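You operate a simulated robot arm through the tools that you are given. There is no shell and no other tool. Be economical: measure what you need, move in short steps, check, and stop when the job is done.

Carry out the task below with a simulated two-armed robot. There is one attempt and no reset: what you move stays moved.

TASK
Wipe up the spill on the top of the long parts bench with the white towel and put it back.

The check looks at the end state, three seconds after you hand in, the way a careful person would. Anything else that was tipped, shoved, dropped, spilled or broken makes it a failure. Flat cloth is picked up by pressing the open fingertips on it (5 to 10 N) and closing them slowly along it; thin cloth reads only 2 to 8 mm in the jaws.

THE ROBOT
Two 7-joint arms with two-finger parallel grippers on one trunk, on a base that drives. Base frame: it is fixed to the floor where the robot stands at the start and does not move with it; the origin is under the middle of the robot, x ahead of it, y to its left, z up. Units: cm, rad, N and s.
The left shoulder is at the start at [7, 16.3, 114.5], the right one opposite. Payload 3.43 kg a hand.
The TCP of each hand is the grasp point between the finger pads, 3.4 cm short of the fingertips. In the tool frame z runs along the fingers and y along their closing line. Largest opening 12.8 cm; finger width 2.4, thickness 1.2; the body of the gripper, 4.8 by 13 cm, starts 9.6 cm behind the TCP.
Orientation is told as [roll, pitch, yaw] about the base's x, y, z axes, in that order, counted from this pose: with the fingers straight down and closing along the base's y, the tool's x points along the base's -x, its y along +y and its z along -z.

THE INTERFACE
- The arms move only by the tool move_arm. It takes "left_rows", "right_rows" or both (then of equal length, played together; a hand with none holds still); each is a list of rows, each a list of 7 numbers: the turn, a rotation vector about the tool's x, y, z in rad, then the shift along the tool's x, y, z in cm, then the finger opening in cm, from 0 to 12.8. In form: [[rx, ry, rz, dx, dy, dz, gripper], ...]. A call has 1 to 12 rows; each row is the pose to reach, as a shift and turn from the pose commanded when the call began, along the tool's axes at that moment. Rows are played at 5 a second. More than 5 cm and 0.15 rad between two rows, or a gripper value outside its range, and nothing of the call is played. Where a pose cannot be reached the arm comes as near as it can. A force on the tool above 40 N (or 10 N above the force at the start of the call, whichever is more), or a blocked arm, ends the call early, and 0.2 s more pass. Each finger travels about 15.3 cm/s and halts on what it meets, pressing with about 22 N; the grip force reading is that of the motor and also rises with nothing between the fingers. The clock runs only during rows and for 0.2 s after the last one: add rows that repeat a pose to give the fingers time. The reply holds the time, the measured pose of the TCP, the force on the tool along the base axes, the opening and the grip force, in the units named above and with some noise.
- Cameras (640 x 400 px; columns grow to the right, rows downward): "scene" is now at [12.54, 3.33, 135.7]; the picture's right is [0.40, -0.92, 0.00], its down [-0.66, -0.29, -0.69] and it looks along [0.63, 0.28, -0.73] (base axes); focal length 257 px, centre (320, 200). "left" rides on the left gripper at [7.6, 1.1, -16] in its tool frame; the picture's right is [-0.15, 0.99, 0.00], its down [-0.88, -0.13, -0.46] and it looks along [-0.45, -0.07, 0.89] (tool axes); focal length 234 px, centre (320, 200). "right" rides on the right gripper at [7.6, -1.1, -16] in its tool frame; the picture's right is [0.15, 0.99, 0.00], its down [-0.88, 0.13, -0.46] and it looks along [-0.45, 0.07, 0.89] (tool axes); focal length 234 px, centre (320, 200). There is no depth. A picture from a camera that has moved, and an enlarged one, comes with that camera's place and axes in the base frame and with its lens.
- snapshot(camera): a new picture of that camera. It takes no simulated time.
- move_column(by): slides the trunk up (or, below 0, down) by that many cm; the arms and the scene camera ride with it, the base frame stays. It gives what a move gives, with no picture.
- steer(legs): drives the robot by 1 to 6 legs, each [ahead, left, turn to the left] in cm, cm and rad, along the robot's own axes; the way and the turn of a leg run together, so that a leg with both is an arc; at most 150 cm and 3.142 rad a leg. The arms and the cameras ride along, it lands a little off, and it stops where it bumps. It gives what a move gives.
- aim_head(pan, tilt): turns the head with the scene camera to pan (to the left, within 1.501 rad either way) and tilt (down, from -0.506 to 1.204), counted from straight ahead of the robot. It gives what a move gives.
- inspect(camera, box): a new picture of the part [left, top, right, bottom] of that camera's present view, enlarged. It takes no simulated time.
- close_job(): hands the job in; it is judged then, once.

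Go step by step. Nothing tells you exact positions but the pictures and the camera data: compare them with the known pose of the tool, close in by small moves and look again before you grip or let go. The budget is 120 turns and 92 pictures, counting those below and the enlarged ones. Unless the task says otherwise, let go and move clear before handing in, and close with one line.

The tools are called by a JSON object that holds its "api" and its "payload". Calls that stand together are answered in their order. move_arm: Moves the arms, as the interface text tells. Its arguments: {"type":"object","properties":{"left_rows":{"type":"array","items":{"type":"array","items":{"type":"number"}}},"right_rows":{"type":"array","items":{"type":"array","items":{"type":"number"}}}},"required":[]} The other tools are called the same way: move_column (by) slides the trunk up or down; steer (legs) drives the base; aim_head (pan, tilt) turns the head that bears the scene camera; snapshot (camera) takes a picture; inspect (camera, box) takes an enlarged picture of a part of a camera's view; close_job () hands the job in.

At the start:

```text
time: 0.0
left_tool_pos: [38.96, 42.67, 102.97]
left_tcp_rot: [0.0, 0.0, 0.002]
left_ft_force: [0.5, 0.1, 0.9]
left_width: 12.77
left_grip_force: 0.1
right_tool_pos: [44.03, 1.02, 102.0]
right_tcp_rot: [0.0, 0.0, 0.002]
right_ft_force: [0.6, -0.6, -0.5]
right_width: 12.8
right_grip_force: 0.2
trunk travel left (down, up): [-62.5, 31.5]
robot x, y, heading: [0.19, 0.18, -0.001]
head pan, tilt: [0.414, 0.812]
```

scene: 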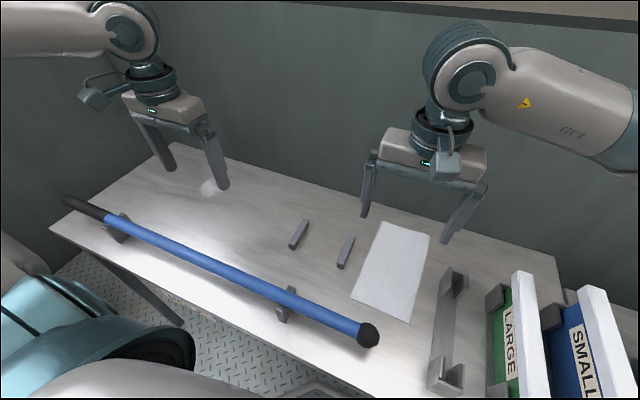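
right: 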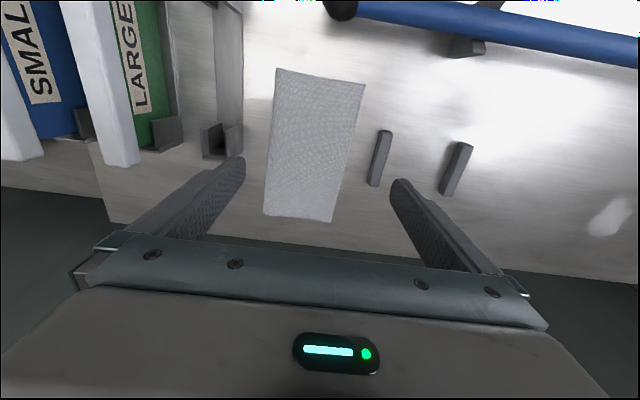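
left: 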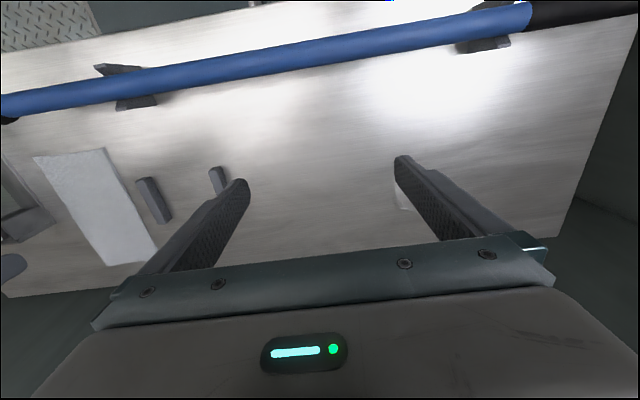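

I see a bench with a blue rod on rests, two small blocks, a white towel around x 38–65, y -7..7, and perhaps a spill near (55, 64). I'll look closer at each before moving.

{"api": "inspect", "payload": {"camera": "scene", "box": [130, 130, 290, 230]}}

{"api": "inspect", "payload": {"camera": "scene", "box": [270, 200, 510, 350]}}

{"api": "inspect", "payload": {"camera": "right", "box": [240, 40, 480, 240]}}

{"api": "inspect", "payload": {"camera": "right", "box": [480, 130, 640, 290]}}

```text
4.00 times, centred on (210, 180) of scene
camera zoom: at [12.54, 3.33, 135.7], right [0.4, -0.92, 0.0], down [-0.66, -0.29, -0.69], along [0.63, 0.28, -0.73], focal length 1029 px, centre (760, 280)
```

zoom: 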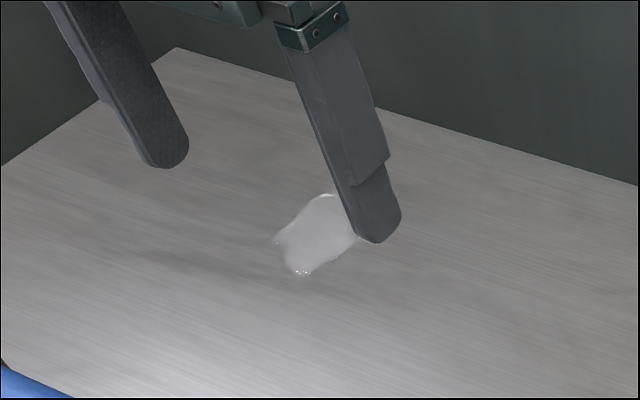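

```text
2.67 times, centred on (390, 275) of scene
camera zoom: at [12.54, 3.33, 135.7], right [0.4, -0.92, 0.0], down [-0.66, -0.29, -0.69], along [0.63, 0.28, -0.73], focal length 686 px, centre (133, 0)
```

zoom: 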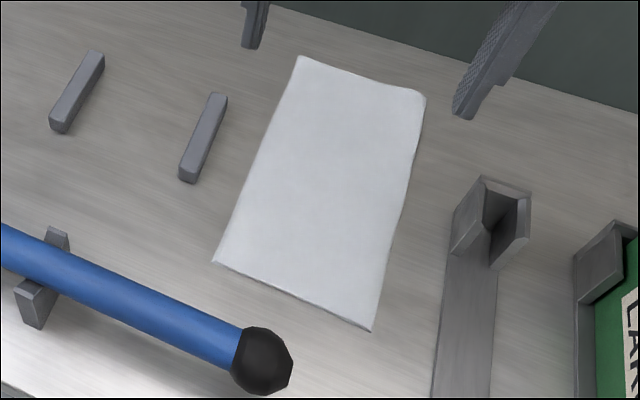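

```text
2.00 times, centred on (360, 140) of right
camera zoom: at [36.5, -0.09, 117.95], right [-0.15, 0.99, 0.0], down [0.88, 0.13, 0.46], along [0.45, 0.07, -0.89], focal length 468 px, centre (240, 320)
```

zoom: 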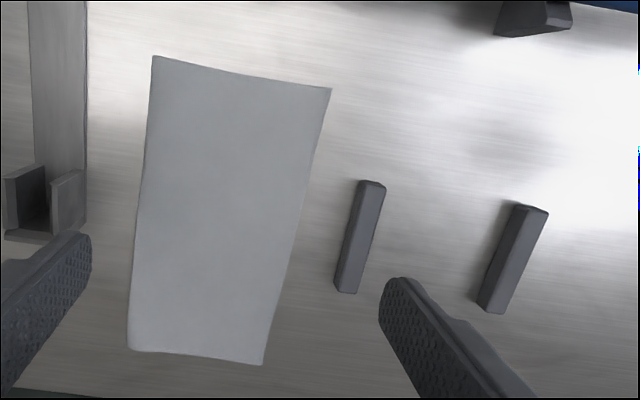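

```text
2.50 times, centred on (560, 210) of right
camera zoom: at [36.5, -0.09, 117.95], right [-0.15, 0.99, 0.0], down [0.88, 0.13, 0.46], along [0.45, 0.07, -0.89], focal length 585 px, centre (-280, 175)
```

zoom: 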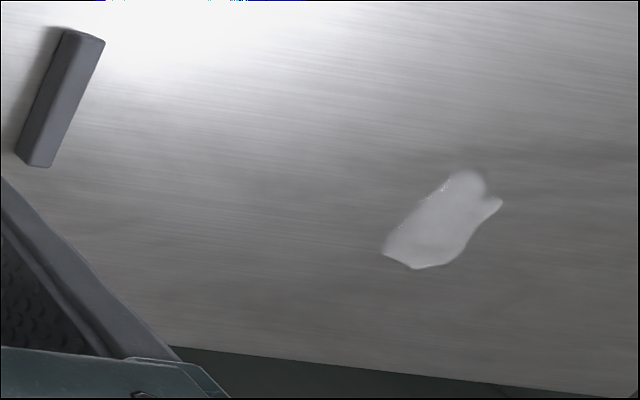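

The spill is a whitish puddle around (54, 64.5). Before I clear the right hand away to the right, I check what stands there.

{"api": "aim_head", "payload": {"pan": -0.3, "tilt": 0.7}}

{"api": "snapshot", "payload": {"camera": "scene"}}

```text
time: 1.1
left_tool_pos: [38.91, 42.64, 103.02]
left_tcp_rot: [0.0, 0.0, 0.004]
left_ft_force: [1.2, -0.2, -0.5]
left_width: 12.78
left_grip_force: 0.0
right_tool_pos: [44.16, 1.18, 101.98]
right_tcp_rot: [0.0, -0.001, 0.0]
right_ft_force: [0.6, -0.9, -0.5]
right_width: 12.79
right_grip_force: 0.0
trunk travel left (down, up): [-62.5, 31.5]
robot x, y, heading: [-0.11, 0.41, -0.003]
head pan, tilt: [-0.3, 0.7]
```

```text
84 pictures are left
camera scene: at [13.32, -2.4, 136.62], right [-0.29, -0.96, 0.0], down [-0.62, 0.19, -0.76], along [0.73, -0.23, -0.64], focal length 257 px, centre (320, 200)
```

scene: 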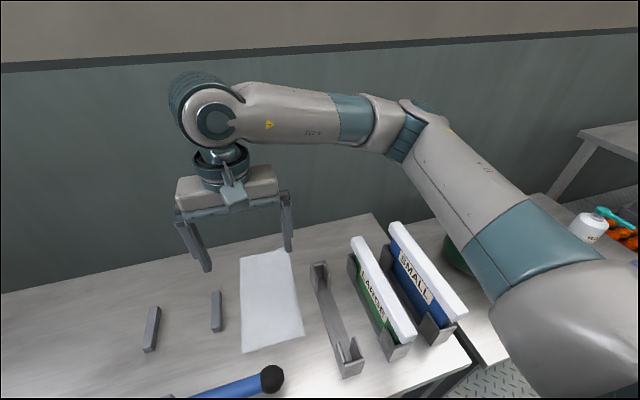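

Binders stand right of the towel, well below hand height. I raise the right hand and move it right.

{"api": "move_arm", "payload": {"right_rows": [[0, 0, 0, 0, 0, -4, 12.8], [0, 0, 0, 0, 0, -8, 12.8], [0, 0, 0, 0, -3, -11, 10], [0, 0, 0, 0, -7, -13, 6], [0, 0, 0, 0, -11.5, -14, 3], [0, 0, 0, 0, -16, -14, 3], [0, 0, 0, 0, -20, -14, 3], [0, 0, 0, 2, -24, -14, 3], [0, 0, 0, 2, -26, -14, 3], [0, 0, 0, 2, -26, -14, 3]]}}

{"api": "aim_head", "payload": {"pan": 0.2, "tilt": 0.9}}

{"api": "snapshot", "payload": {"camera": "scene"}}

```text
time: 3.3
left_tool_pos: [38.92, 42.8, 102.96]
left_tcp_rot: [0.0, 0.0, 0.003]
left_ft_force: [0.2, -0.7, 0.7]
left_width: 12.77
left_grip_force: 0.1
right_tool_pos: [42.21, -24.78, 115.8]
right_tcp_rot: [-0.001, 0.001, 0.001]
right_ft_force: [-0.1, 0.1, 0.2]
right_width: 3.0
right_grip_force: 0.1
trunk travel left (down, up): [-62.5, 31.5]
robot x, y, heading: [-0.27, -0.2, -0.001]
head pan, tilt: [-0.3, 0.7]
```

```text
time: 4.2
left_tool_pos: [38.93, 42.71, 103.04]
left_tcp_rot: [0.0, 0.001, 0.002]
left_ft_force: [0.2, -0.4, 0.0]
left_width: 12.8
left_grip_force: 0.1
right_tool_pos: [42.33, -24.65, 115.83]
right_tcp_rot: [0.001, 0.0, 0.0]
right_ft_force: [0.2, 0.3, -0.1]
right_width: 2.98
right_grip_force: 0.1
trunk travel left (down, up): [-62.5, 31.5]
robot x, y, heading: [0.08, 0.06, -0.001]
head pan, tilt: [0.201, 0.901]
```

```text
83 pictures are left
camera scene: at [12.61, 1.6, 135.01], right [0.2, -0.98, 0.0], down [-0.77, -0.16, -0.62], along [0.61, 0.12, -0.78], focal length 257 px, centre (320, 200)
```

scene: 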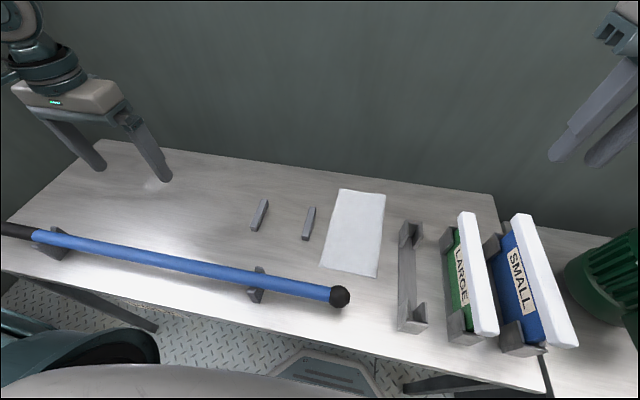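

The right arm is clear. The towel spans x 39–65, y -8..6; I bring the left hand above its far end.

{"api": "move_arm", "payload": {"left_rows": [[0, 0, 0, -2.05, -3.97, 0, 12], [0, 0, 0, -4.1, -7.94, 0, 10], [0, 0, 0, -6.15, -11.9, 0, 8], [0, 0, 0, -8.2, -15.9, 0, 6], [0, 0, 0, -10.3, -19.85, 0, 5], [0, 0, 0, -12.3, -23.8, 0, 5], [0, 0, 0, -14.4, -27.8, 0, 5], [0, 0, 0, -16.4, -31.8, 0, 5], [0, 0, 0, -18.5, -35.7, 0, 5], [0, 0, 0, -20.5, -39.7, 0, 5], [0, 0, 0, -22.6, -43.7, 0, 5], [0, 0, 0, -22.6, -43.7, 0, 5]]}}

{"api": "snapshot", "payload": {"camera": "scene"}}

{"api": "snapshot", "payload": {"camera": "left"}}

```text
time: 6.8
left_tool_pos: [54.92, 13.53, 103.52]
left_tcp_rot: [-0.002, 0.0, 0.002]
left_ft_force: [-0.4, -0.2, 0.2]
left_width: 4.98
left_grip_force: 0.1
left hand out of reach, approached as far as the arm can: row 8, 9, 10, 11, 12
right_tool_pos: [42.14, -24.77, 115.81]
right_tcp_rot: [-0.001, 0.001, -0.001]
right_ft_force: [1.0, -0.2, -0.6]
right_width: 3.0
right_grip_force: 0.1
trunk travel left (down, up): [-62.5, 31.5]
robot x, y, heading: [-0.31, -0.28, -0.0]
head pan, tilt: [0.201, 0.901]
```

```text
82 pictures are left
camera scene: at [12.63, 1.57, 135.0], right [0.2, -0.98, 0.0], down [-0.77, -0.16, -0.62], along [0.61, 0.12, -0.78], focal length 257 px, centre (320, 200)
```

scene: 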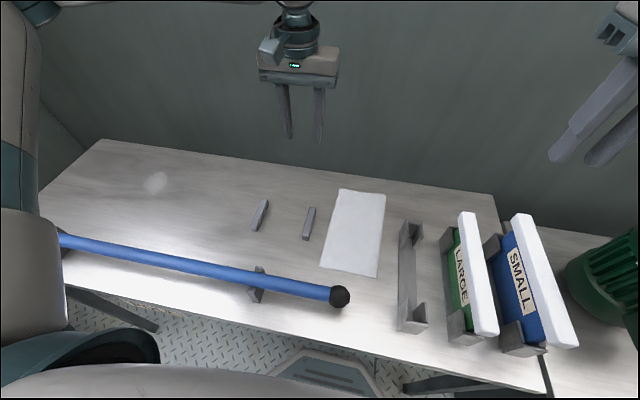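

```text
81 pictures are left
camera left: at [47.12, 14.78, 119.38], right [0.14, 0.99, 0.0], down [0.88, -0.13, 0.46], along [0.45, -0.07, -0.89], focal length 234 px, centre (320, 200)
```

left: 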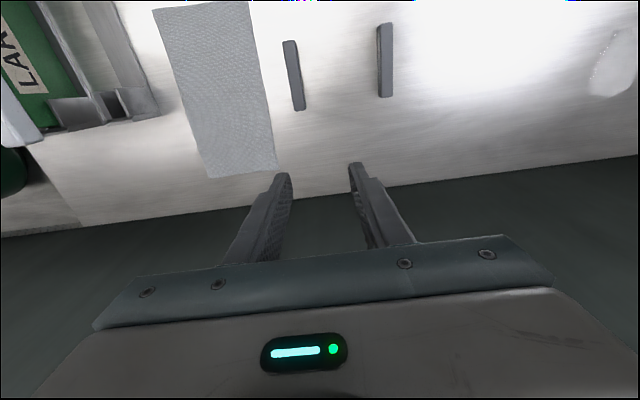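

The left hand stopped short at this height. I try lower, where the reach is said to be best.

{"api": "move_arm", "payload": {"left_rows": [[0, 0, 0, 0, 0, 4, 5], [0, 0, 0, 0, 0, 8, 5], [0, 0, 0, 0, 0, 12, 5], [0, 0, 0, 0, 0, 14, 5], [0, 0, 0, -2, -4, 14, 5], [0, 0, 0, -4, -8, 14, 5], [0, 0, 0, -5, -12, 14, 5], [0, 0, 0, -5, -12, 14, 5]]}}

```text
time: 8.6
left_tool_pos: [54.46, 15.27, 94.06]
left_tcp_rot: [-0.002, 0.0, 0.004]
left_ft_force: [-0.6, -0.2, 0.0]
left_width: 5.01
left_grip_force: 0.1
left hand out of reach, approached as far as the arm can: row 1, 2, 3, 4, 5, 6, 7, 8
right_tool_pos: [42.22, -24.81, 115.76]
right_tcp_rot: [0.0, 0.0, 0.001]
right_ft_force: [0.1, 0.4, -0.5]
right_width: 3.01
right_grip_force: 0.1
trunk travel left (down, up): [-62.5, 31.5]
robot x, y, heading: [-0.03, 0.03, -0.001]
head pan, tilt: [0.201, 0.901]
```

{"api": "move_arm", "payload": {"left_rows": [[0, 0, 0, 0, 3, 0, 5], [0, 0, 0, 0, 3, 0, 5]]}}

```text
time: 9.2
left_tool_pos: [54.64, 18.26, 93.91]
left_tcp_rot: [0.0, 0.0, 0.002]
left_ft_force: [1.0, 0.1, 0.3]
left_width: 5.01
left_grip_force: 0.0
right_tool_pos: [42.23, -24.81, 115.78]
right_tcp_rot: [-0.001, 0.002, 0.001]
right_ft_force: [1.0, 0.2, 0.0]
right_width: 3.04
right_grip_force: 0.1
trunk travel left (down, up): [-62.5, 31.5]
robot x, y, heading: [-0.07, 0.04, -0.008]
head pan, tilt: [0.201, 0.901]
```

The limit is sideways: this hand doesn't cross to the towel. I'll drive the robot right so the towel lies in front of the left shoulder; first I raise the right hand and look right.

{"api": "move_arm", "payload": {"right_rows": [[0, 0, 0, 1, 2, -4, 3], [0, 0, 0, 2, 4, -8, 3], [0, 0, 0, 2, 4, -8, 3]]}}

{"api": "aim_head", "payload": {"pan": -0.7, "tilt": 0.8}}

{"api": "snapshot", "payload": {"camera": "scene"}}

```text
time: 10.0
left_tool_pos: [54.63, 18.15, 93.96]
left_tcp_rot: [0.001, 0.001, 0.002]
left_ft_force: [0.2, -0.2, 0.1]
left_width: 5.01
left_grip_force: 0.0
right_tool_pos: [39.99, -20.94, 124.07]
right_tcp_rot: [0.003, 0.002, 0.001]
right_ft_force: [-0.2, 0.1, -0.2]
right_width: 3.0
right_grip_force: 0.1
trunk travel left (down, up): [-62.5, 31.5]
robot x, y, heading: [-0.03, -0.07, 0.002]
head pan, tilt: [0.201, 0.901]
```

```text
time: 11.2
left_tool_pos: [54.58, 18.2, 93.9]
left_tcp_rot: [0.0, -0.001, 0.002]
left_ft_force: [0.2, -0.5, -0.1]
left_width: 5.03
left_grip_force: 0.1
right_tool_pos: [39.83, -20.89, 124.1]
right_tcp_rot: [0.0, 0.001, 0.001]
right_ft_force: [0.3, 0.5, -0.5]
right_width: 3.02
right_grip_force: 0.1
trunk travel left (down, up): [-62.5, 31.5]
robot x, y, heading: [0.55, -0.23, -0.002]
head pan, tilt: [-0.7, 0.799]
```

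```text
80 pictures are left
camera scene: at [11.38, -5.1, 135.79], right [-0.64, -0.77, 0.0], down [-0.55, 0.46, -0.7], along [0.53, -0.45, -0.72], focal length 257 px, centre (320, 200)
```

scene: 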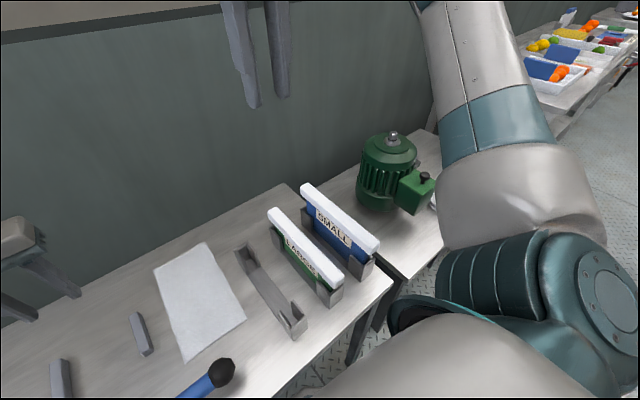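

Nothing tall in the way. Drive right 22 cm.

{"api": "steer", "payload": {"legs": [[0, -22, 0]]}}

{"api": "aim_head", "payload": {"pan": 0.4, "tilt": 0.85}}

{"api": "snapshot", "payload": {"camera": "scene"}}

{"api": "snapshot", "payload": {"camera": "left"}}

```text
time: 12.6
left_tool_pos: [53.01, 4.0, 93.97]
left_tcp_rot: [0.003, 0.001, 0.001]
left_ft_force: [-0.1, -0.2, 0.7]
left_width: 5.0
left_grip_force: 0.1
right_tool_pos: [38.3, -35.26, 124.02]
right_tcp_rot: [0.001, 0.001, -0.001]
right_ft_force: [-0.3, -0.8, 0.4]
right_width: 2.99
right_grip_force: 0.1
trunk travel left (down, up): [-62.5, 31.5]
robot x, y, heading: [-1.35, -14.07, 0.002]
head pan, tilt: [-0.7, 0.799]
stopped in leg 1: the robot was blocked; the commanded pose is now the measured one
```

```text
time: 13.9
left_tool_pos: [52.97, 4.2, 93.95]
left_tcp_rot: [-0.001, 0.005, 0.001]
left_ft_force: [-0.5, 0.2, -0.1]
left_width: 4.99
left_grip_force: 0.1
right_tool_pos: [38.48, -35.1, 123.95]
right_tcp_rot: [0.0, 0.005, -0.001]
right_ft_force: [-0.6, -0.9, -0.3]
right_width: 3.0
right_grip_force: 0.0
trunk travel left (down, up): [-62.5, 31.5]
robot x, y, heading: [-1.48, -14.46, -0.002]
head pan, tilt: [0.4, 0.85]
```

```text
79 pictures are left
camera scene: at [10.83, -11.0, 135.39], right [0.39, -0.92, 0.0], down [-0.69, -0.29, -0.66], along [0.61, 0.26, -0.75], focal length 257 px, centre (320, 200)
```

scene: 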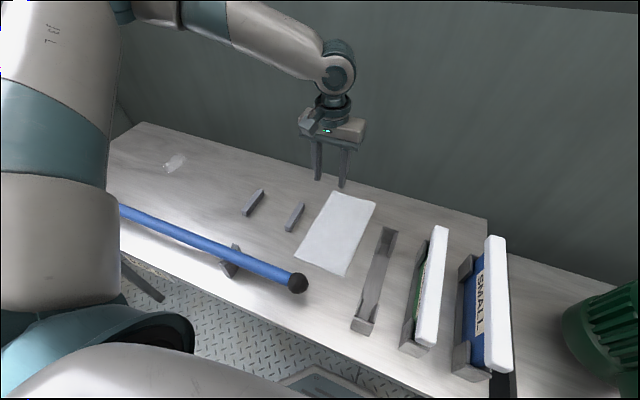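

```text
78 pictures are left
camera left: at [45.33, 5.31, 109.75], right [0.14, 0.99, 0.0], down [0.88, -0.13, 0.45], along [0.45, -0.07, -0.89], focal length 234 px, centre (320, 200)
```

left: 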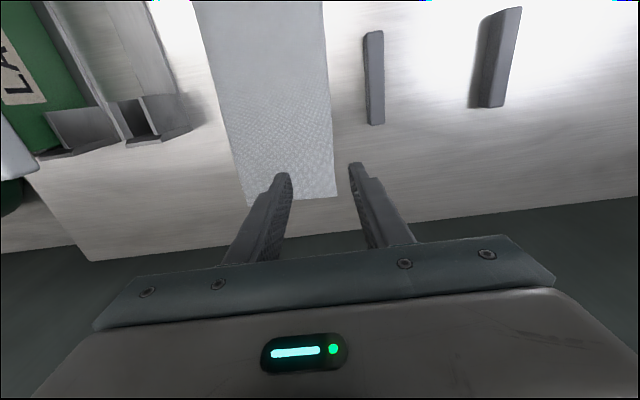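

The base met something at y≈-14, though nothing on the bench moved. Turning the robot slightly right will put the towel's far end in the left hand's good range; I lift and shift the left hand first.

{"api": "move_arm", "payload": {"left_rows": [[0, 0, 0, 1, 3, -3, 5], [0, 0, 0, 2, 6, -6, 5], [0, 0, 0, 3, 9, -9, 5], [0, 0, 0, 4, 12, -9, 5], [0, 0, 0, 4, 12, -9, 5]]}}

{"api": "steer", "payload": {"legs": [[0, 2, 0], [0, 0, -0.3]]}}

{"api": "snapshot", "payload": {"camera": "scene"}}

```text
time: 15.2
left_tool_pos: [49.05, 16.49, 102.94]
left_tcp_rot: [0.001, 0.002, 0.001]
left_ft_force: [-0.7, -0.2, -0.7]
left_width: 5.0
left_grip_force: 0.0
right_tool_pos: [38.31, -35.13, 124.02]
right_tcp_rot: [0.001, 0.002, 0.0]
right_ft_force: [0.0, -0.6, -0.4]
right_width: 3.01
right_grip_force: 0.1
trunk travel left (down, up): [-62.5, 31.5]
robot x, y, heading: [-1.78, -14.18, -0.001]
head pan, tilt: [0.4, 0.85]
```

```text
time: 16.9
left_tool_pos: [55.93, 1.47, 102.98]
left_tcp_rot: [-0.001, 0.0, -0.31]
left_ft_force: [0.1, -0.7, 1.0]
left_width: 4.99
left_grip_force: 0.0
right_tool_pos: [30.05, -44.16, 124.08]
right_tcp_rot: [0.0, 0.003, -0.31]
right_ft_force: [-0.1, 0.3, 0.4]
right_width: 2.99
right_grip_force: 0.0
trunk travel left (down, up): [-62.5, 31.5]
robot x, y, heading: [-1.83, -12.19, -0.311]
head pan, tilt: [0.4, 0.85]
```

```text
77 pictures are left
camera scene: at [11.14, -12.88, 135.39], right [0.09, -1.0, 0.0], down [-0.75, -0.07, -0.66], along [0.66, 0.06, -0.75], focal length 257 px, centre (320, 200)
```

scene: 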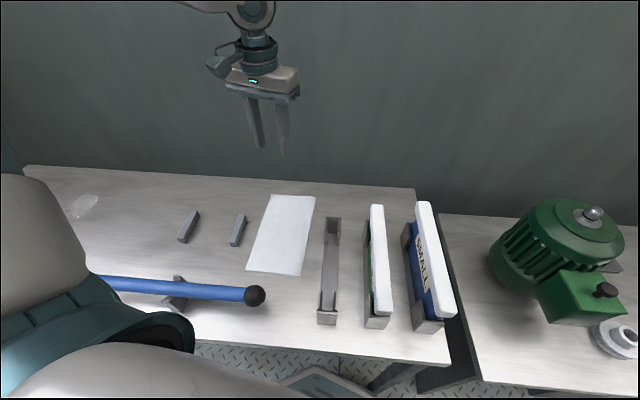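

Now the towel's far end is within range. I straighten the hand and go above (61.5, 0).

{"api": "move_arm", "payload": {"left_rows": [[0, 0, -0.1, -2, 0.1, 2, 5], [0, 0, -0.2, -4, 0.2, 5, 5], [0, 0, -0.31, -5.8, 0.3, 8, 5], [0, 0, -0.31, -5.8, 0.3, 12, 5], [0, 0, -0.31, -5.8, 0.3, 15, 5], [0, 0, -0.31, -5.8, 0.3, 15, 5]]}}

{"api": "snapshot", "payload": {"camera": "left"}}

{"api": "snapshot", "payload": {"camera": "scene"}}

```text
time: 18.3
left_tool_pos: [61.48, 0.09, 88.07]
left_tcp_rot: [-0.001, 0.0, 0.001]
left_ft_force: [0.5, -0.3, 0.1]
left_width: 5.02
left_grip_force: 0.0
right_tool_pos: [29.82, -44.14, 124.06]
right_tcp_rot: [-0.001, 0.005, -0.312]
right_ft_force: [0.7, 0.8, -0.3]
right_width: 2.97
right_grip_force: 0.0
trunk travel left (down, up): [-62.5, 31.5]
robot x, y, heading: [-1.66, -11.58, -0.311]
head pan, tilt: [0.4, 0.85]
```

```text
76 pictures are left
camera left: at [53.75, 1.1, 103.99], right [0.14, 0.99, 0.0], down [0.88, -0.13, 0.46], along [0.45, -0.07, -0.89], focal length 234 px, centre (320, 200)
```

left: 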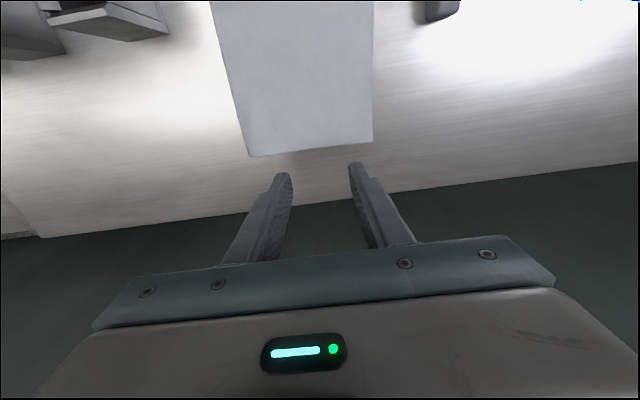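

```text
75 pictures are left
camera scene: at [11.09, -12.83, 135.4], right [0.09, -1.0, 0.0], down [-0.75, -0.07, -0.66], along [0.66, 0.06, -0.75], focal length 257 px, centre (320, 200)
```

scene: 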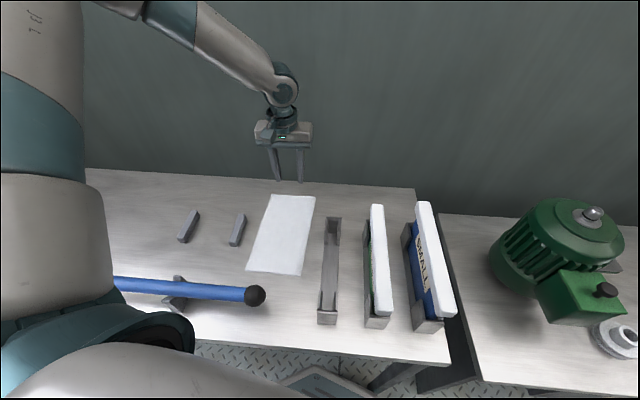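

By the wrist camera the towel's far edge is at x≈61.2, centre y≈-1.2. I move to x 58.3 and descend toward it.

{"api": "move_arm", "payload": {"left_rows": [[0, 0, 0, 3.2, -1.1, 0, 5], [0, 0, 0, 3.2, -1.1, 4, 5], [0, 0, 0, 3.2, -1.1, 7, 5], [0, 0, 0, 3.2, -1.1, 8, 5], [0, 0, 0, 3.2, -1.1, 8, 5]]}}

{"api": "snapshot", "payload": {"camera": "left"}}

```text
time: 19.1
left_tool_pos: [58.54, -1.3, 83.62]
left_tcp_rot: [-0.005, -0.011, 0.004]
left_ft_force: [-2.0, 0.8, 14.2]
left_width: 5.01
left_grip_force: 0.0
right_tool_pos: [30.03, -44.25, 124.05]
right_tcp_rot: [0.001, 0.005, -0.311]
right_ft_force: [0.6, -0.6, 0.5]
right_width: 3.02
right_grip_force: 0.2
trunk travel left (down, up): [-62.5, 31.5]
robot x, y, heading: [-1.54, -11.89, -0.31]
head pan, tilt: [0.4, 0.85]
stopped in row 3 (left hand): the force on the tool passed its limit (the readings are from after the stop); the commanded pose is now the measured one
```

```text
74 pictures are left
camera left: at [50.68, -0.12, 99.48], right [0.14, 0.99, 0.0], down [0.88, -0.13, 0.47], along [0.46, -0.07, -0.89], focal length 234 px, centre (320, 200)
```

left: 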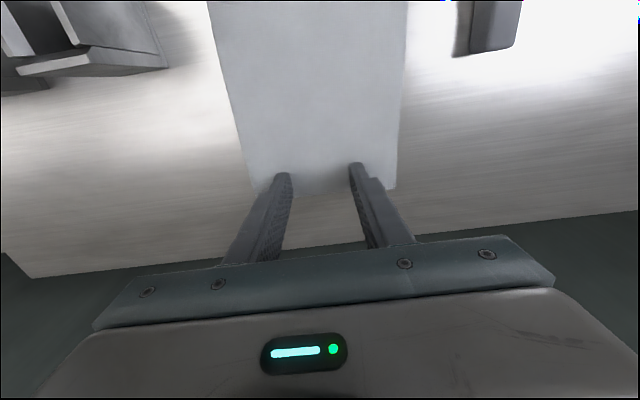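

Contact came at TCP z 83.6, so the bench top is really at z≈80.2 — which reconciles the cameras (towel x 36.4–60.5, y -7..6; spill at about (51.5, 58)). I ease the pressure and read it.

{"api": "move_arm", "payload": {"left_rows": [[0, 0, 0, 0, 0, -0.1, 5], [0, 0, 0, 0, 0, -0.1, 5]]}}

```text
time: 19.7
left_tool_pos: [58.57, -1.37, 83.59]
left_tcp_rot: [-0.005, -0.008, 0.001]
left_ft_force: [-1.9, -0.3, 6.7]
left_width: 4.98
left_grip_force: 0.2
right_tool_pos: [30.03, -44.12, 124.01]
right_tcp_rot: [0.001, 0.004, -0.31]
right_ft_force: [0.3, -0.5, -0.3]
right_width: 3.0
right_grip_force: 0.1
trunk travel left (down, up): [-62.5, 31.5]
robot x, y, heading: [-1.56, -11.93, -0.307]
head pan, tilt: [0.4, 0.85]
```

Pressure is 6.7 N, right in range. I close slowly along the cloth.

{"api": "move_arm", "payload": {"left_rows": [[0, 0, 0, 0, 0, 0, 4.5], [0, 0, 0, 0, 0, 0, 4], [0, 0, 0, 0, 0, 0, 3.5], [0, 0, 0, 0, 0, 0, 3], [0, 0, 0, 0, 0, 0, 2.5], [0, 0, 0, 0, 0, 0, 2], [0, 0, 0, 0, 0, 0, 1.5], [0, 0, 0, 0, 0, 0, 1], [0, 0, 0, 0, 0, 0, 0.5], [0, 0, 0, 0, 0, 0, 0], [0, 0, 0, 0, 0, 0, 0], [0, 0, 0, 0, 0, 0, 0]]}}

{"api": "snapshot", "payload": {"camera": "left"}}

```text
time: 22.3
left_tool_pos: [58.66, -1.37, 83.75]
left_tcp_rot: [-0.006, -0.008, 0.002]
left_ft_force: [-0.5, -0.6, 6.5]
left_width: 0.89
left_grip_force: 22.0
right_tool_pos: [30.1, -44.04, 124.04]
right_tcp_rot: [0.0, 0.004, -0.31]
right_ft_force: [0.6, 0.3, 0.6]
right_width: 2.98
right_grip_force: 0.1
trunk travel left (down, up): [-62.5, 31.5]
robot x, y, heading: [-1.41, -12.26, -0.312]
head pan, tilt: [0.4, 0.85]
```

```text
73 pictures are left
camera left: at [50.75, -0.11, 99.51], right [0.14, 0.99, 0.0], down [0.88, -0.13, 0.46], along [0.46, -0.07, -0.89], focal length 234 px, centre (320, 200)
```

left: 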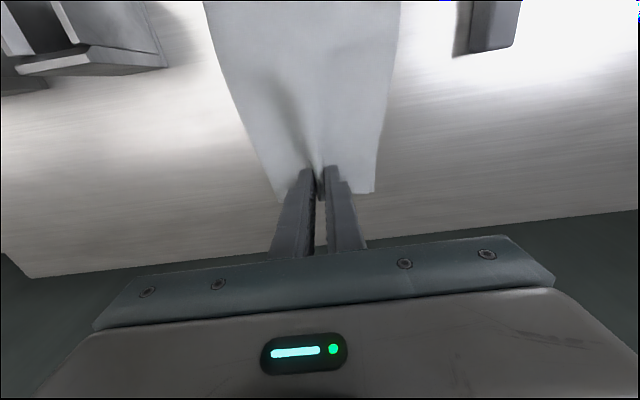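

The cloth is gripped (0.9 cm). I lift in an arc so it peels off without dragging.

{"api": "move_arm", "payload": {"left_rows": [[0, 0, 0, 0, 0, -2, 0], [0, 0, 0, 1, 0, -5, 0], [0, 0, 0, 2, 0, -9, 0], [0, 0, 0, 4, 0, -13, 0], [0, 0, 0, 6, 0, -17, 0], [0, 0, 0, 8, 0, -21, 0], [0, 0, 0, 9.5, 0, -25, 0], [0, 0, 0, 10, 0, -28, 0], [0, 0, 0, 10, 0, -31, 0], [0, 0, 0, 10, 0, -31, 0]]}}

{"api": "snapshot", "payload": {"camera": "scene"}}

{"api": "snapshot", "payload": {"camera": "left"}}

```text
time: 24.5
left_tool_pos: [48.3, -1.02, 114.41]
left_tcp_rot: [-0.005, -0.007, 0.002]
left_ft_force: [0.1, 0.0, 0.4]
left_width: 0.86
left_grip_force: 22.2
right_tool_pos: [30.02, -44.24, 123.97]
right_tcp_rot: [-0.001, 0.005, -0.311]
right_ft_force: [-0.1, 0.9, 0.1]
right_width: 3.01
right_grip_force: 0.0
trunk travel left (down, up): [-62.5, 31.5]
robot x, y, heading: [-1.42, -12.09, -0.31]
head pan, tilt: [0.4, 0.85]
```

```text
72 pictures are left
camera scene: at [11.2, -12.84, 135.39], right [0.09, -1.0, 0.0], down [-0.75, -0.07, -0.66], along [0.66, 0.06, -0.75], focal length 257 px, centre (320, 200)
```

scene: 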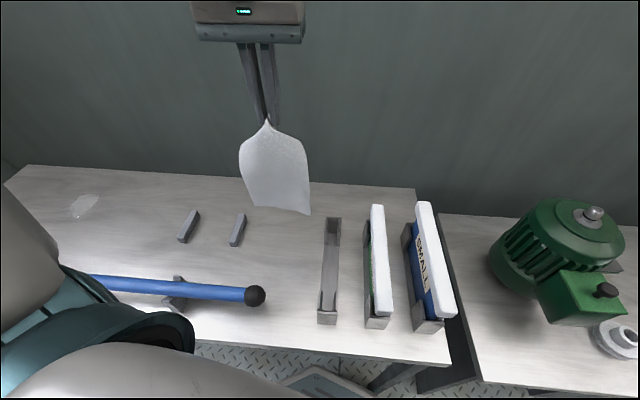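

```text
71 pictures are left
camera left: at [40.43, 0.08, 130.34], right [0.15, 0.99, 0.0], down [0.88, -0.13, 0.46], along [0.46, -0.07, -0.89], focal length 234 px, centre (320, 200)
```

left: 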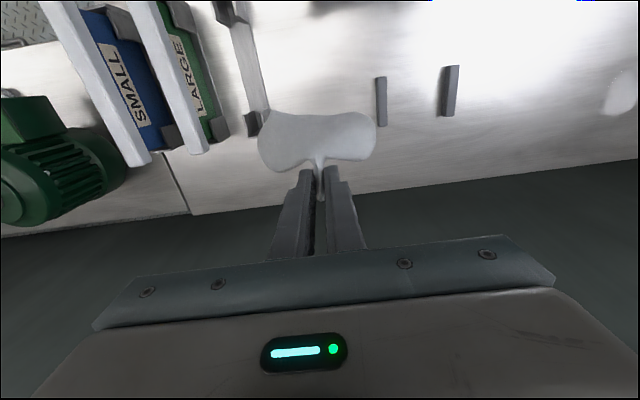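

Towel hangs freely, clear of everything. I turn back and drive left toward the spill.

{"api": "steer", "payload": {"legs": [[0, 0, 0.31], [0, 32, 0]]}}

{"api": "aim_head", "payload": {"pan": 0.55, "tilt": 0.85}}

{"api": "snapshot", "payload": {"camera": "scene"}}

{"api": "snapshot", "payload": {"camera": "left"}}

```text
time: 27.6
left_tool_pos: [42.49, 45.47, 114.42]
left_tcp_rot: [-0.004, -0.007, 0.309]
left_ft_force: [-0.1, 0.1, -1.1]
left_width: 0.83
left_grip_force: 21.6
right_tool_pos: [38.3, -1.05, 123.95]
right_tcp_rot: [0.0, 0.005, 0.0]
right_ft_force: [-0.3, 0.9, -0.1]
right_width: 2.96
right_grip_force: 0.0
trunk travel left (down, up): [-62.5, 31.5]
robot x, y, heading: [-1.86, 19.69, -0.004]
head pan, tilt: [0.4, 0.85]
```

```text
time: 28.3
left_tool_pos: [42.51, 45.59, 114.47]
left_tcp_rot: [-0.005, -0.007, 0.311]
left_ft_force: [-1.3, 0.4, 0.0]
left_width: 0.83
left_grip_force: 21.7
right_tool_pos: [38.32, -1.01, 124.04]
right_tcp_rot: [-0.002, 0.003, -0.003]
right_ft_force: [0.0, 0.4, -0.2]
right_width: 2.99
right_grip_force: 0.1
trunk travel left (down, up): [-62.5, 31.5]
robot x, y, heading: [-1.2, 19.97, -0.003]
head pan, tilt: [0.55, 0.85]
```

```text
70 pictures are left
camera scene: at [10.25, 24.11, 135.39], right [0.52, -0.85, 0.0], down [-0.64, -0.39, -0.66], along [0.56, 0.34, -0.75], focal length 257 px, centre (320, 200)
```

scene: 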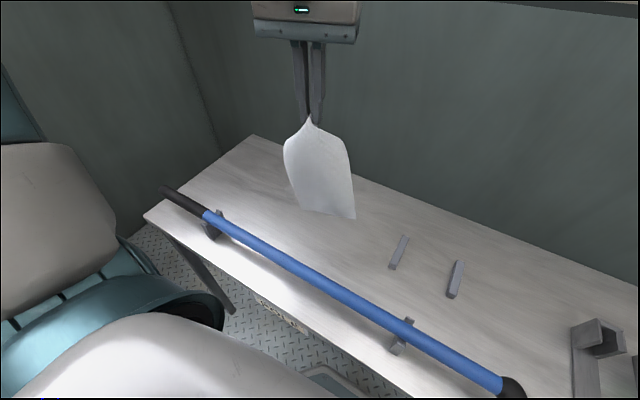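

```text
69 pictures are left
camera left: at [34.68, 44.35, 130.31], right [-0.16, 0.99, 0.0], down [0.87, 0.15, 0.46], along [0.46, 0.07, -0.89], focal length 234 px, centre (320, 200)
```

left: 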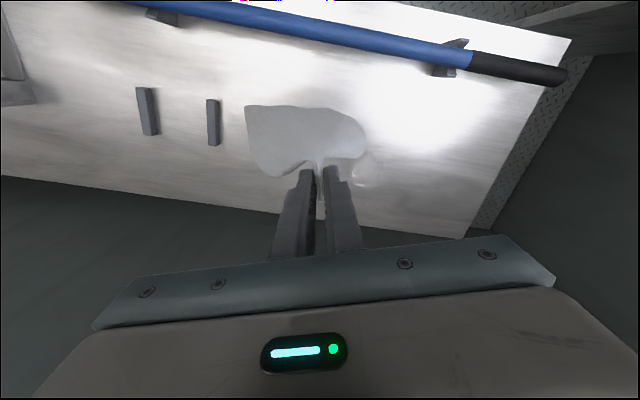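

The spill measures x 47–56, y 54–61. I straighten the hand and place it at (40, 57.5), ready to lay the tail and wipe toward +x.

{"api": "move_arm", "payload": {"left_rows": [[0, 0, -0.1, -0.4, 4, 0, 0], [0, 0, -0.2, -0.8, 8, 0, 0], [0, 0, -0.31, -1.3, 12.2, 0, 0], [0, 0, -0.31, -1.3, 12.2, 4, 0], [0, 0, -0.31, -1.3, 12.2, 7, 0], [0, 0, -0.31, -1.3, 12.2, 7, 0]]}}

{"api": "snapshot", "payload": {"camera": "scene"}}

{"api": "snapshot", "payload": {"camera": "left"}}

```text
time: 29.7
left_tool_pos: [39.98, 57.54, 107.45]
left_tcp_rot: [-0.007, -0.006, 0.621]
left_ft_force: [-0.2, -0.8, 0.3]
left_width: 0.41
left_grip_force: 22.0
right_tool_pos: [38.26, -1.1, 123.95]
right_tcp_rot: [-0.002, 0.003, 0.0]
right_ft_force: [0.2, 0.0, -0.4]
right_width: 3.0
right_grip_force: 0.0
trunk travel left (down, up): [-62.5, 31.5]
robot x, y, heading: [-1.52, 20.09, -0.002]
head pan, tilt: [0.55, 0.85]
```

```text
68 pictures are left
camera scene: at [10.18, 24.05, 135.4], right [0.52, -0.85, 0.0], down [-0.64, -0.39, -0.66], along [0.56, 0.34, -0.75], focal length 257 px, centre (320, 200)
```

scene: 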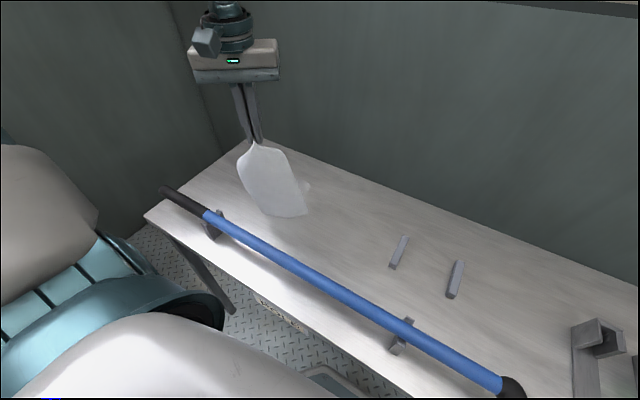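

```text
67 pictures are left
camera left: at [32.9, 53.96, 123.28], right [-0.46, 0.89, -0.01], down [0.79, 0.41, 0.46], along [0.41, 0.21, -0.89], focal length 234 px, centre (320, 200)
```

left: 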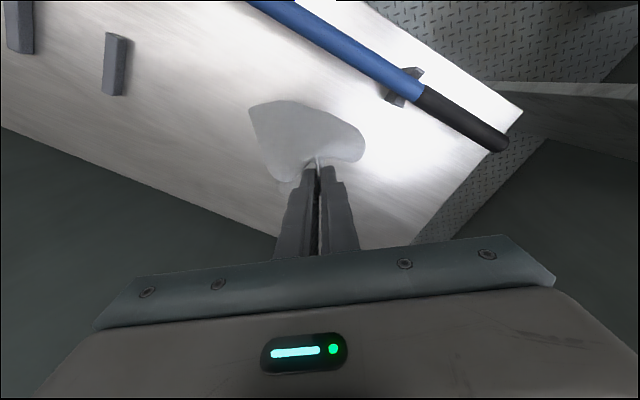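

I turned the wrong way (yaw 0.62); I turn back to zero in place.

{"api": "move_arm", "payload": {"left_rows": [[0, 0, 0.12, 0, 0, 0, 0], [0, 0, 0.24, 0, 0, 0, 0], [0, 0, 0.36, 0, 0, 0, 0], [0, 0, 0.48, 0, 0, 0, 0], [0, 0, 0.62, 0, 0, 0, 0], [0, 0, 0.62, 0, 0, 0, 0]]}}

{"api": "inspect", "payload": {"camera": "scene", "box": [160, 60, 400, 260]}}

```text
time: 31.1
left_tool_pos: [40.07, 57.49, 107.4]
left_tcp_rot: [-0.003, -0.008, 0.0]
left_ft_force: [0.2, 0.5, -1.2]
left_width: 0.4
left_grip_force: 22.0
right_tool_pos: [38.29, -1.11, 123.97]
right_tcp_rot: [-0.003, 0.007, -0.002]
right_ft_force: [0.5, 0.4, 0.3]
right_width: 3.02
right_grip_force: 0.1
trunk travel left (down, up): [-62.5, 31.5]
robot x, y, heading: [-1.78, 20.13, -0.003]
head pan, tilt: [0.55, 0.85]
```

```text
2.00 times, centred on (280, 160) of scene
camera zoom: at [10.24, 24.05, 135.39], right [0.52, -0.85, 0.0], down [-0.64, -0.39, -0.66], along [0.56, 0.34, -0.75], focal length 515 px, centre (400, 280)
```

zoom: 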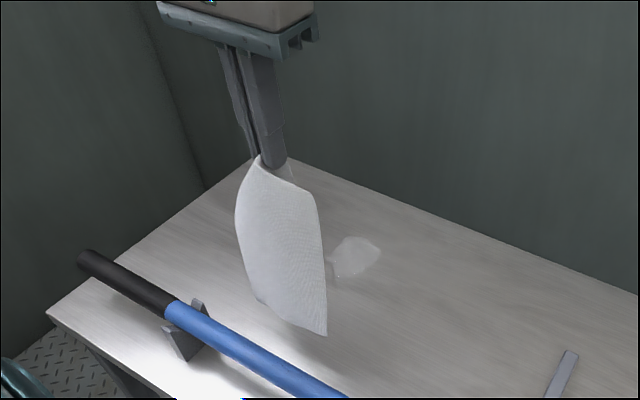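

The tail hangs over the bench short of the spill. I lay it down in an arc ending with the fingertips near x 56, just above the bench.

{"api": "move_arm", "payload": {"left_rows": [[0, 0, 0, 0, 0.3, 3, 0], [0, 0, 0, -2, 0.3, 5.5, 0], [0, 0, 0, -5, 0.3, 8, 0], [0, 0, 0, -8, 0.3, 10.5, 0], [0, 0, 0, -11, 0.3, 13.5, 0], [0, 0, 0, -13, 0.3, 16.5, 0], [0, 0, 0, -15, 0.3, 19.5, 0], [0, 0, 0, -16, 0.3, 22, 0], [0, 0, 0, -16.5, 0.3, 23, 0], [0, 0, 0, -16.5, 0.3, 23, 0]]}}

{"api": "inspect", "payload": {"camera": "scene", "box": [160, 60, 400, 260]}}

{"api": "snapshot", "payload": {"camera": "left"}}

```text
time: 33.3
left_tool_pos: [56.76, 57.88, 84.69]
left_tcp_rot: [-0.003, -0.008, 0.0]
left_ft_force: [-0.1, 0.4, 1.9]
left_width: 0.37
left_grip_force: 22.3
right_tool_pos: [38.23, -0.97, 123.92]
right_tcp_rot: [-0.002, 0.004, -0.002]
right_ft_force: [0.7, 0.3, 0.7]
right_width: 2.98
right_grip_force: 0.1
trunk travel left (down, up): [-62.5, 31.5]
robot x, y, heading: [-1.84, 20.34, -0.003]
head pan, tilt: [0.55, 0.85]
```

```text
2.00 times, centred on (280, 160) of scene
camera zoom: at [10.22, 24.04, 135.4], right [0.52, -0.85, 0.0], down [-0.64, -0.39, -0.66], along [0.56, 0.34, -0.75], focal length 515 px, centre (400, 280)
```

zoom: 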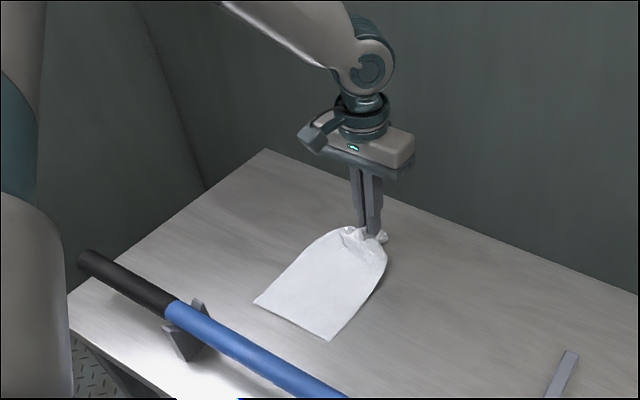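

```text
64 pictures are left
camera left: at [48.94, 59.06, 100.54], right [0.15, 0.99, 0.0], down [0.88, -0.13, 0.46], along [0.46, -0.07, -0.89], focal length 234 px, centre (320, 200)
```

left: 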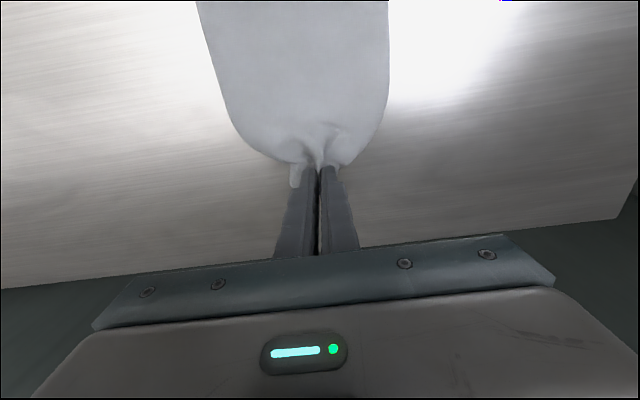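

The towel lies over the spill. I press down gently, then sweep.

{"api": "move_arm", "payload": {"left_rows": [[0, 0, 0, 0, 0, 0.5, 0], [0, 0, 0, 0, 0, 0.9, 0], [0, 0, 0, 0, 0, 1.1, 0], [0, 0, 0, 0, 0, 1.1, 0]]}}

```text
time: 34.3
left_tool_pos: [56.74, 57.74, 83.72]
left_tcp_rot: [0.0, -0.013, -0.001]
left_ft_force: [1.4, 2.2, 26.8]
left_width: 0.39
left_grip_force: 22.3
right_tool_pos: [38.11, -1.13, 124.16]
right_tcp_rot: [0.0, 0.003, -0.002]
right_ft_force: [-0.5, -0.3, -0.8]
right_width: 2.99
right_grip_force: 0.1
trunk travel left (down, up): [-62.5, 31.5]
robot x, y, heading: [-1.55, 19.7, -0.005]
head pan, tilt: [0.55, 0.85]
```

{"api": "move_arm", "payload": {"left_rows": [[0, 0, 0, 0, -4, -0.2, 0], [0, 0, 0, 1.5, -4.5, -0.2, 0], [0, 0, 0, 1.5, -0.5, -0.2, 0], [0, 0, 0, 1.5, 3.8, -0.2, 0], [0, 0, 0, 3, 3.8, -0.2, 0], [0, 0, 0, 3, 0, -0.2, 0], [0, 0, 0, 3, -4.5, -0.2, 0], [0, 0, 0, 4.5, -4.5, -0.2, 0], [0, 0, 0, 4.5, 0, -0.2, 0], [0, 0, 0, 4.5, 3.8, -0.2, 0], [0, 0, 0, 6, 3.8, -0.2, 0], [0, 0, 0, 6, 0, -0.2, 0]]}}

{"api": "inspect", "payload": {"camera": "scene", "box": [160, 60, 400, 260]}}

{"api": "snapshot", "payload": {"camera": "left"}}

```text
time: 36.9
left_tool_pos: [50.65, 57.65, 83.75]
left_tcp_rot: [0.002, -0.009, 0.001]
left_ft_force: [-2.7, 3.1, 16.8]
left_width: 0.41
left_grip_force: 22.1
right_tool_pos: [38.37, -1.31, 123.85]
right_tcp_rot: [0.0, 0.005, -0.001]
right_ft_force: [0.1, -0.5, -0.2]
right_width: 3.02
right_grip_force: 0.1
trunk travel left (down, up): [-62.5, 31.5]
robot x, y, heading: [-1.36, 19.74, 0.002]
head pan, tilt: [0.55, 0.85]
```

```text
2.00 times, centred on (280, 160) of scene
camera zoom: at [10.21, 23.81, 135.41], right [0.52, -0.85, 0.0], down [-0.64, -0.39, -0.66], along [0.56, 0.35, -0.75], focal length 515 px, centre (400, 280)
```

zoom: 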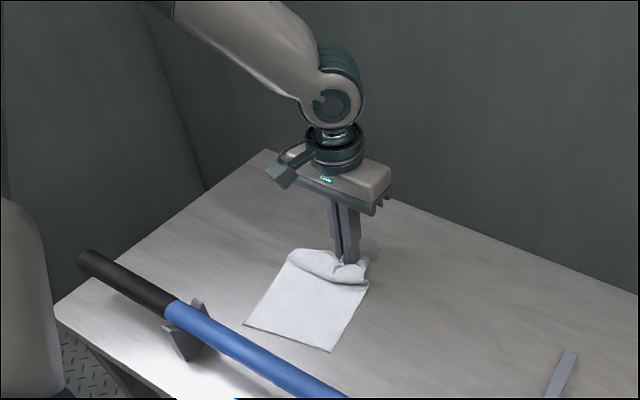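

```text
62 pictures are left
camera left: at [42.84, 58.71, 99.69], right [0.14, 0.99, 0.0], down [0.88, -0.13, 0.46], along [0.46, -0.06, -0.89], focal length 234 px, centre (320, 200)
```

left: 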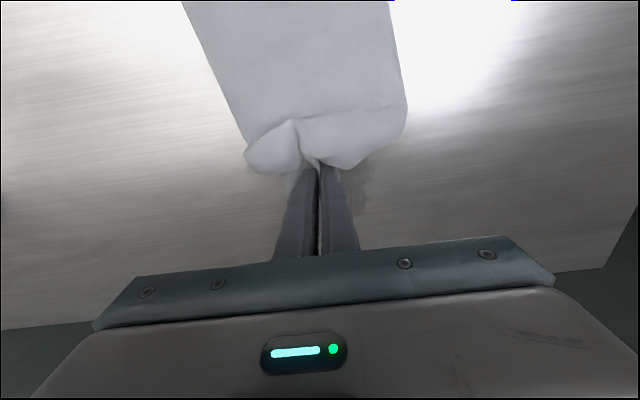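

Wiping works; the far part looks cleaned with some residue. I continue the strokes to the near edge of the spill.

{"api": "move_arm", "payload": {"left_rows": [[0, 0, 0, 0, -4.5, 0, 0], [0, 0, 0, 1.5, -4.5, 0, 0], [0, 0, 0, 1.5, 0, 0, 0], [0, 0, 0, 1.5, 4, 0, 0], [0, 0, 0, 3, 4, 0, 0], [0, 0, 0, 3, 0, 0, 0], [0, 0, 0, 3, -4, 0, 0], [0, 0, 0, 4.5, -4, 0, 0], [0, 0, 0, 4.5, 0, 0, 0], [0, 0, 0, 4.5, 4, 0, 0], [0, 0, 0, 2, 4, 0, 0], [0, 0, 0, -1, 4, 0, 0]]}}

{"api": "move_arm", "payload": {"left_rows": [[0, 0, 0, -3, 0, 0, 0], [0, 0, 0, -5, 0, 0, 0], [0, 0, 0, -3.5, -2, 0, 0], [0, 0, 0, 0, -2, 0, 0], [0, 0, 0, 3, -2, 0, 0], [0, 0, 0, 3, -4, 0, 0], [0, 0, 0, 0, -4, 0, 0], [0, 0, 0, -4, -4, 0, 0], [0, 0, 0, -5, -6, 0, 0], [0, 0, 0, -2, -6, 0, 0], [0, 0, 0, 2, -6, 0, 0], [0, 0, 0, 2, -6, 0, 0]]}}

{"api": "snapshot", "payload": {"camera": "left"}}

{"api": "inspect", "payload": {"camera": "scene", "box": [160, 60, 400, 260]}}

```text
time: 39.5
left_tool_pos: [51.54, 61.94, 83.72]
left_tcp_rot: [-0.004, -0.009, -0.001]
left_ft_force: [-2.6, -1.4, 16.2]
left_width: 0.4
left_grip_force: 22.3
right_tool_pos: [38.15, -1.23, 123.94]
right_tcp_rot: [-0.002, 0.002, -0.002]
right_ft_force: [0.1, 0.4, -0.1]
right_width: 3.02
right_grip_force: 0.0
trunk travel left (down, up): [-62.5, 31.5]
robot x, y, heading: [-1.45, 20.09, -0.002]
head pan, tilt: [0.55, 0.85]
```

```text
time: 42.1
left_tool_pos: [49.81, 55.64, 83.99]
left_tcp_rot: [-0.001, -0.006, 0.002]
left_ft_force: [-1.5, 1.2, 7.7]
left_width: 0.41
left_grip_force: 22.0
right_tool_pos: [38.23, -1.04, 123.99]
right_tcp_rot: [-0.001, 0.003, -0.003]
right_ft_force: [0.4, 0.3, 0.1]
right_width: 3.01
right_grip_force: 0.0
trunk travel left (down, up): [-62.5, 31.5]
robot x, y, heading: [-1.2, 19.76, -0.001]
head pan, tilt: [0.55, 0.85]
```

```text
61 pictures are left
camera left: at [41.97, 56.79, 99.73], right [0.15, 0.99, 0.0], down [0.88, -0.13, 0.46], along [0.46, -0.07, -0.89], focal length 234 px, centre (320, 200)
```

left: 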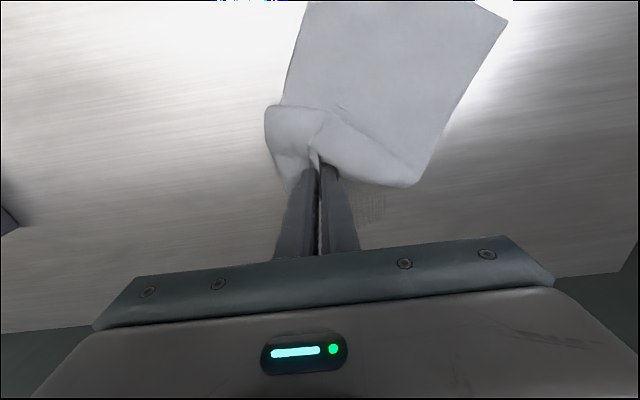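

```text
2.00 times, centred on (280, 160) of scene
camera zoom: at [10.22, 23.98, 135.4], right [0.52, -0.85, 0.0], down [-0.64, -0.39, -0.66], along [0.56, 0.34, -0.75], focal length 515 px, centre (400, 280)
```

zoom: 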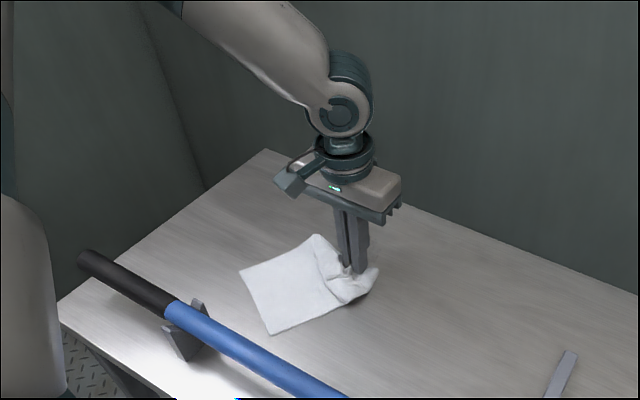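

Let me lift the towel and see what remains.

{"api": "move_arm", "payload": {"left_rows": [[0, 0, 0, 0, 0, -3, 0], [0, 0, 0, 1, 0, -7, 0], [0, 0, 0, 2.5, 0, -11, 0], [0, 0, 0, 4, 0, -15, 0], [0, 0, 0, 5, 0, -19, 0], [0, 0, 0, 6, -2, -23, 0], [0, 0, 0, 6, -5, -26, 0], [0, 0, 0, 6, -9, -27, 0], [0, 0, 0, 6, -13, -27, 0], [0, 0, 0, 6, -13, -27, 0]]}}

{"api": "snapshot", "payload": {"camera": "left"}}

{"api": "inspect", "payload": {"camera": "scene", "box": [180, 110, 340, 210]}}

```text
time: 44.3
left_tool_pos: [43.57, 42.61, 110.58]
left_tcp_rot: [-0.002, -0.008, 0.001]
left_ft_force: [0.9, -0.5, -0.7]
left_width: 0.37
left_grip_force: 22.4
right_tool_pos: [38.36, -0.89, 124.13]
right_tcp_rot: [-0.002, 0.004, -0.001]
right_ft_force: [0.2, 0.0, -0.1]
right_width: 3.0
right_grip_force: 0.0
trunk travel left (down, up): [-62.5, 31.5]
robot x, y, heading: [-1.83, 19.83, -0.004]
head pan, tilt: [0.55, 0.85]
```

```text
59 pictures are left
camera left: at [35.78, 43.79, 126.53], right [0.15, 0.99, 0.0], down [0.88, -0.13, 0.46], along [0.46, -0.07, -0.89], focal length 234 px, centre (320, 200)
```

left: 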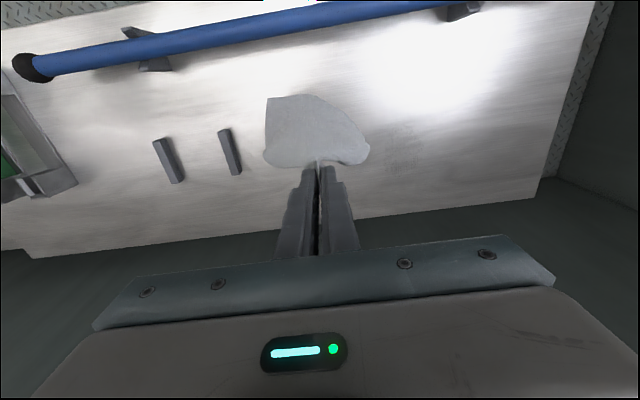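

```text
4.00 times, centred on (260, 160) of scene
camera zoom: at [10.21, 24.22, 135.39], right [0.52, -0.85, 0.0], down [-0.64, -0.39, -0.66], along [0.56, 0.34, -0.75], focal length 1029 px, centre (560, 360)
```

zoom: 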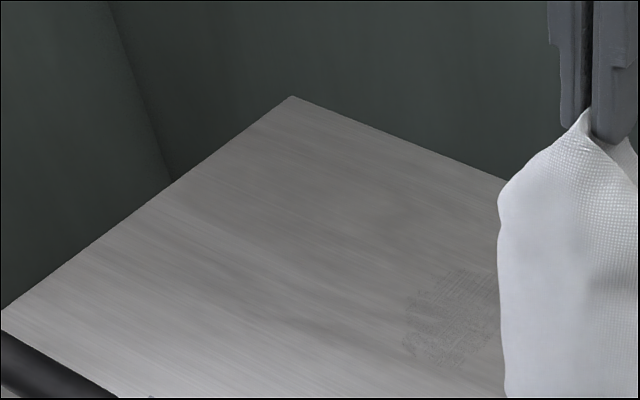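

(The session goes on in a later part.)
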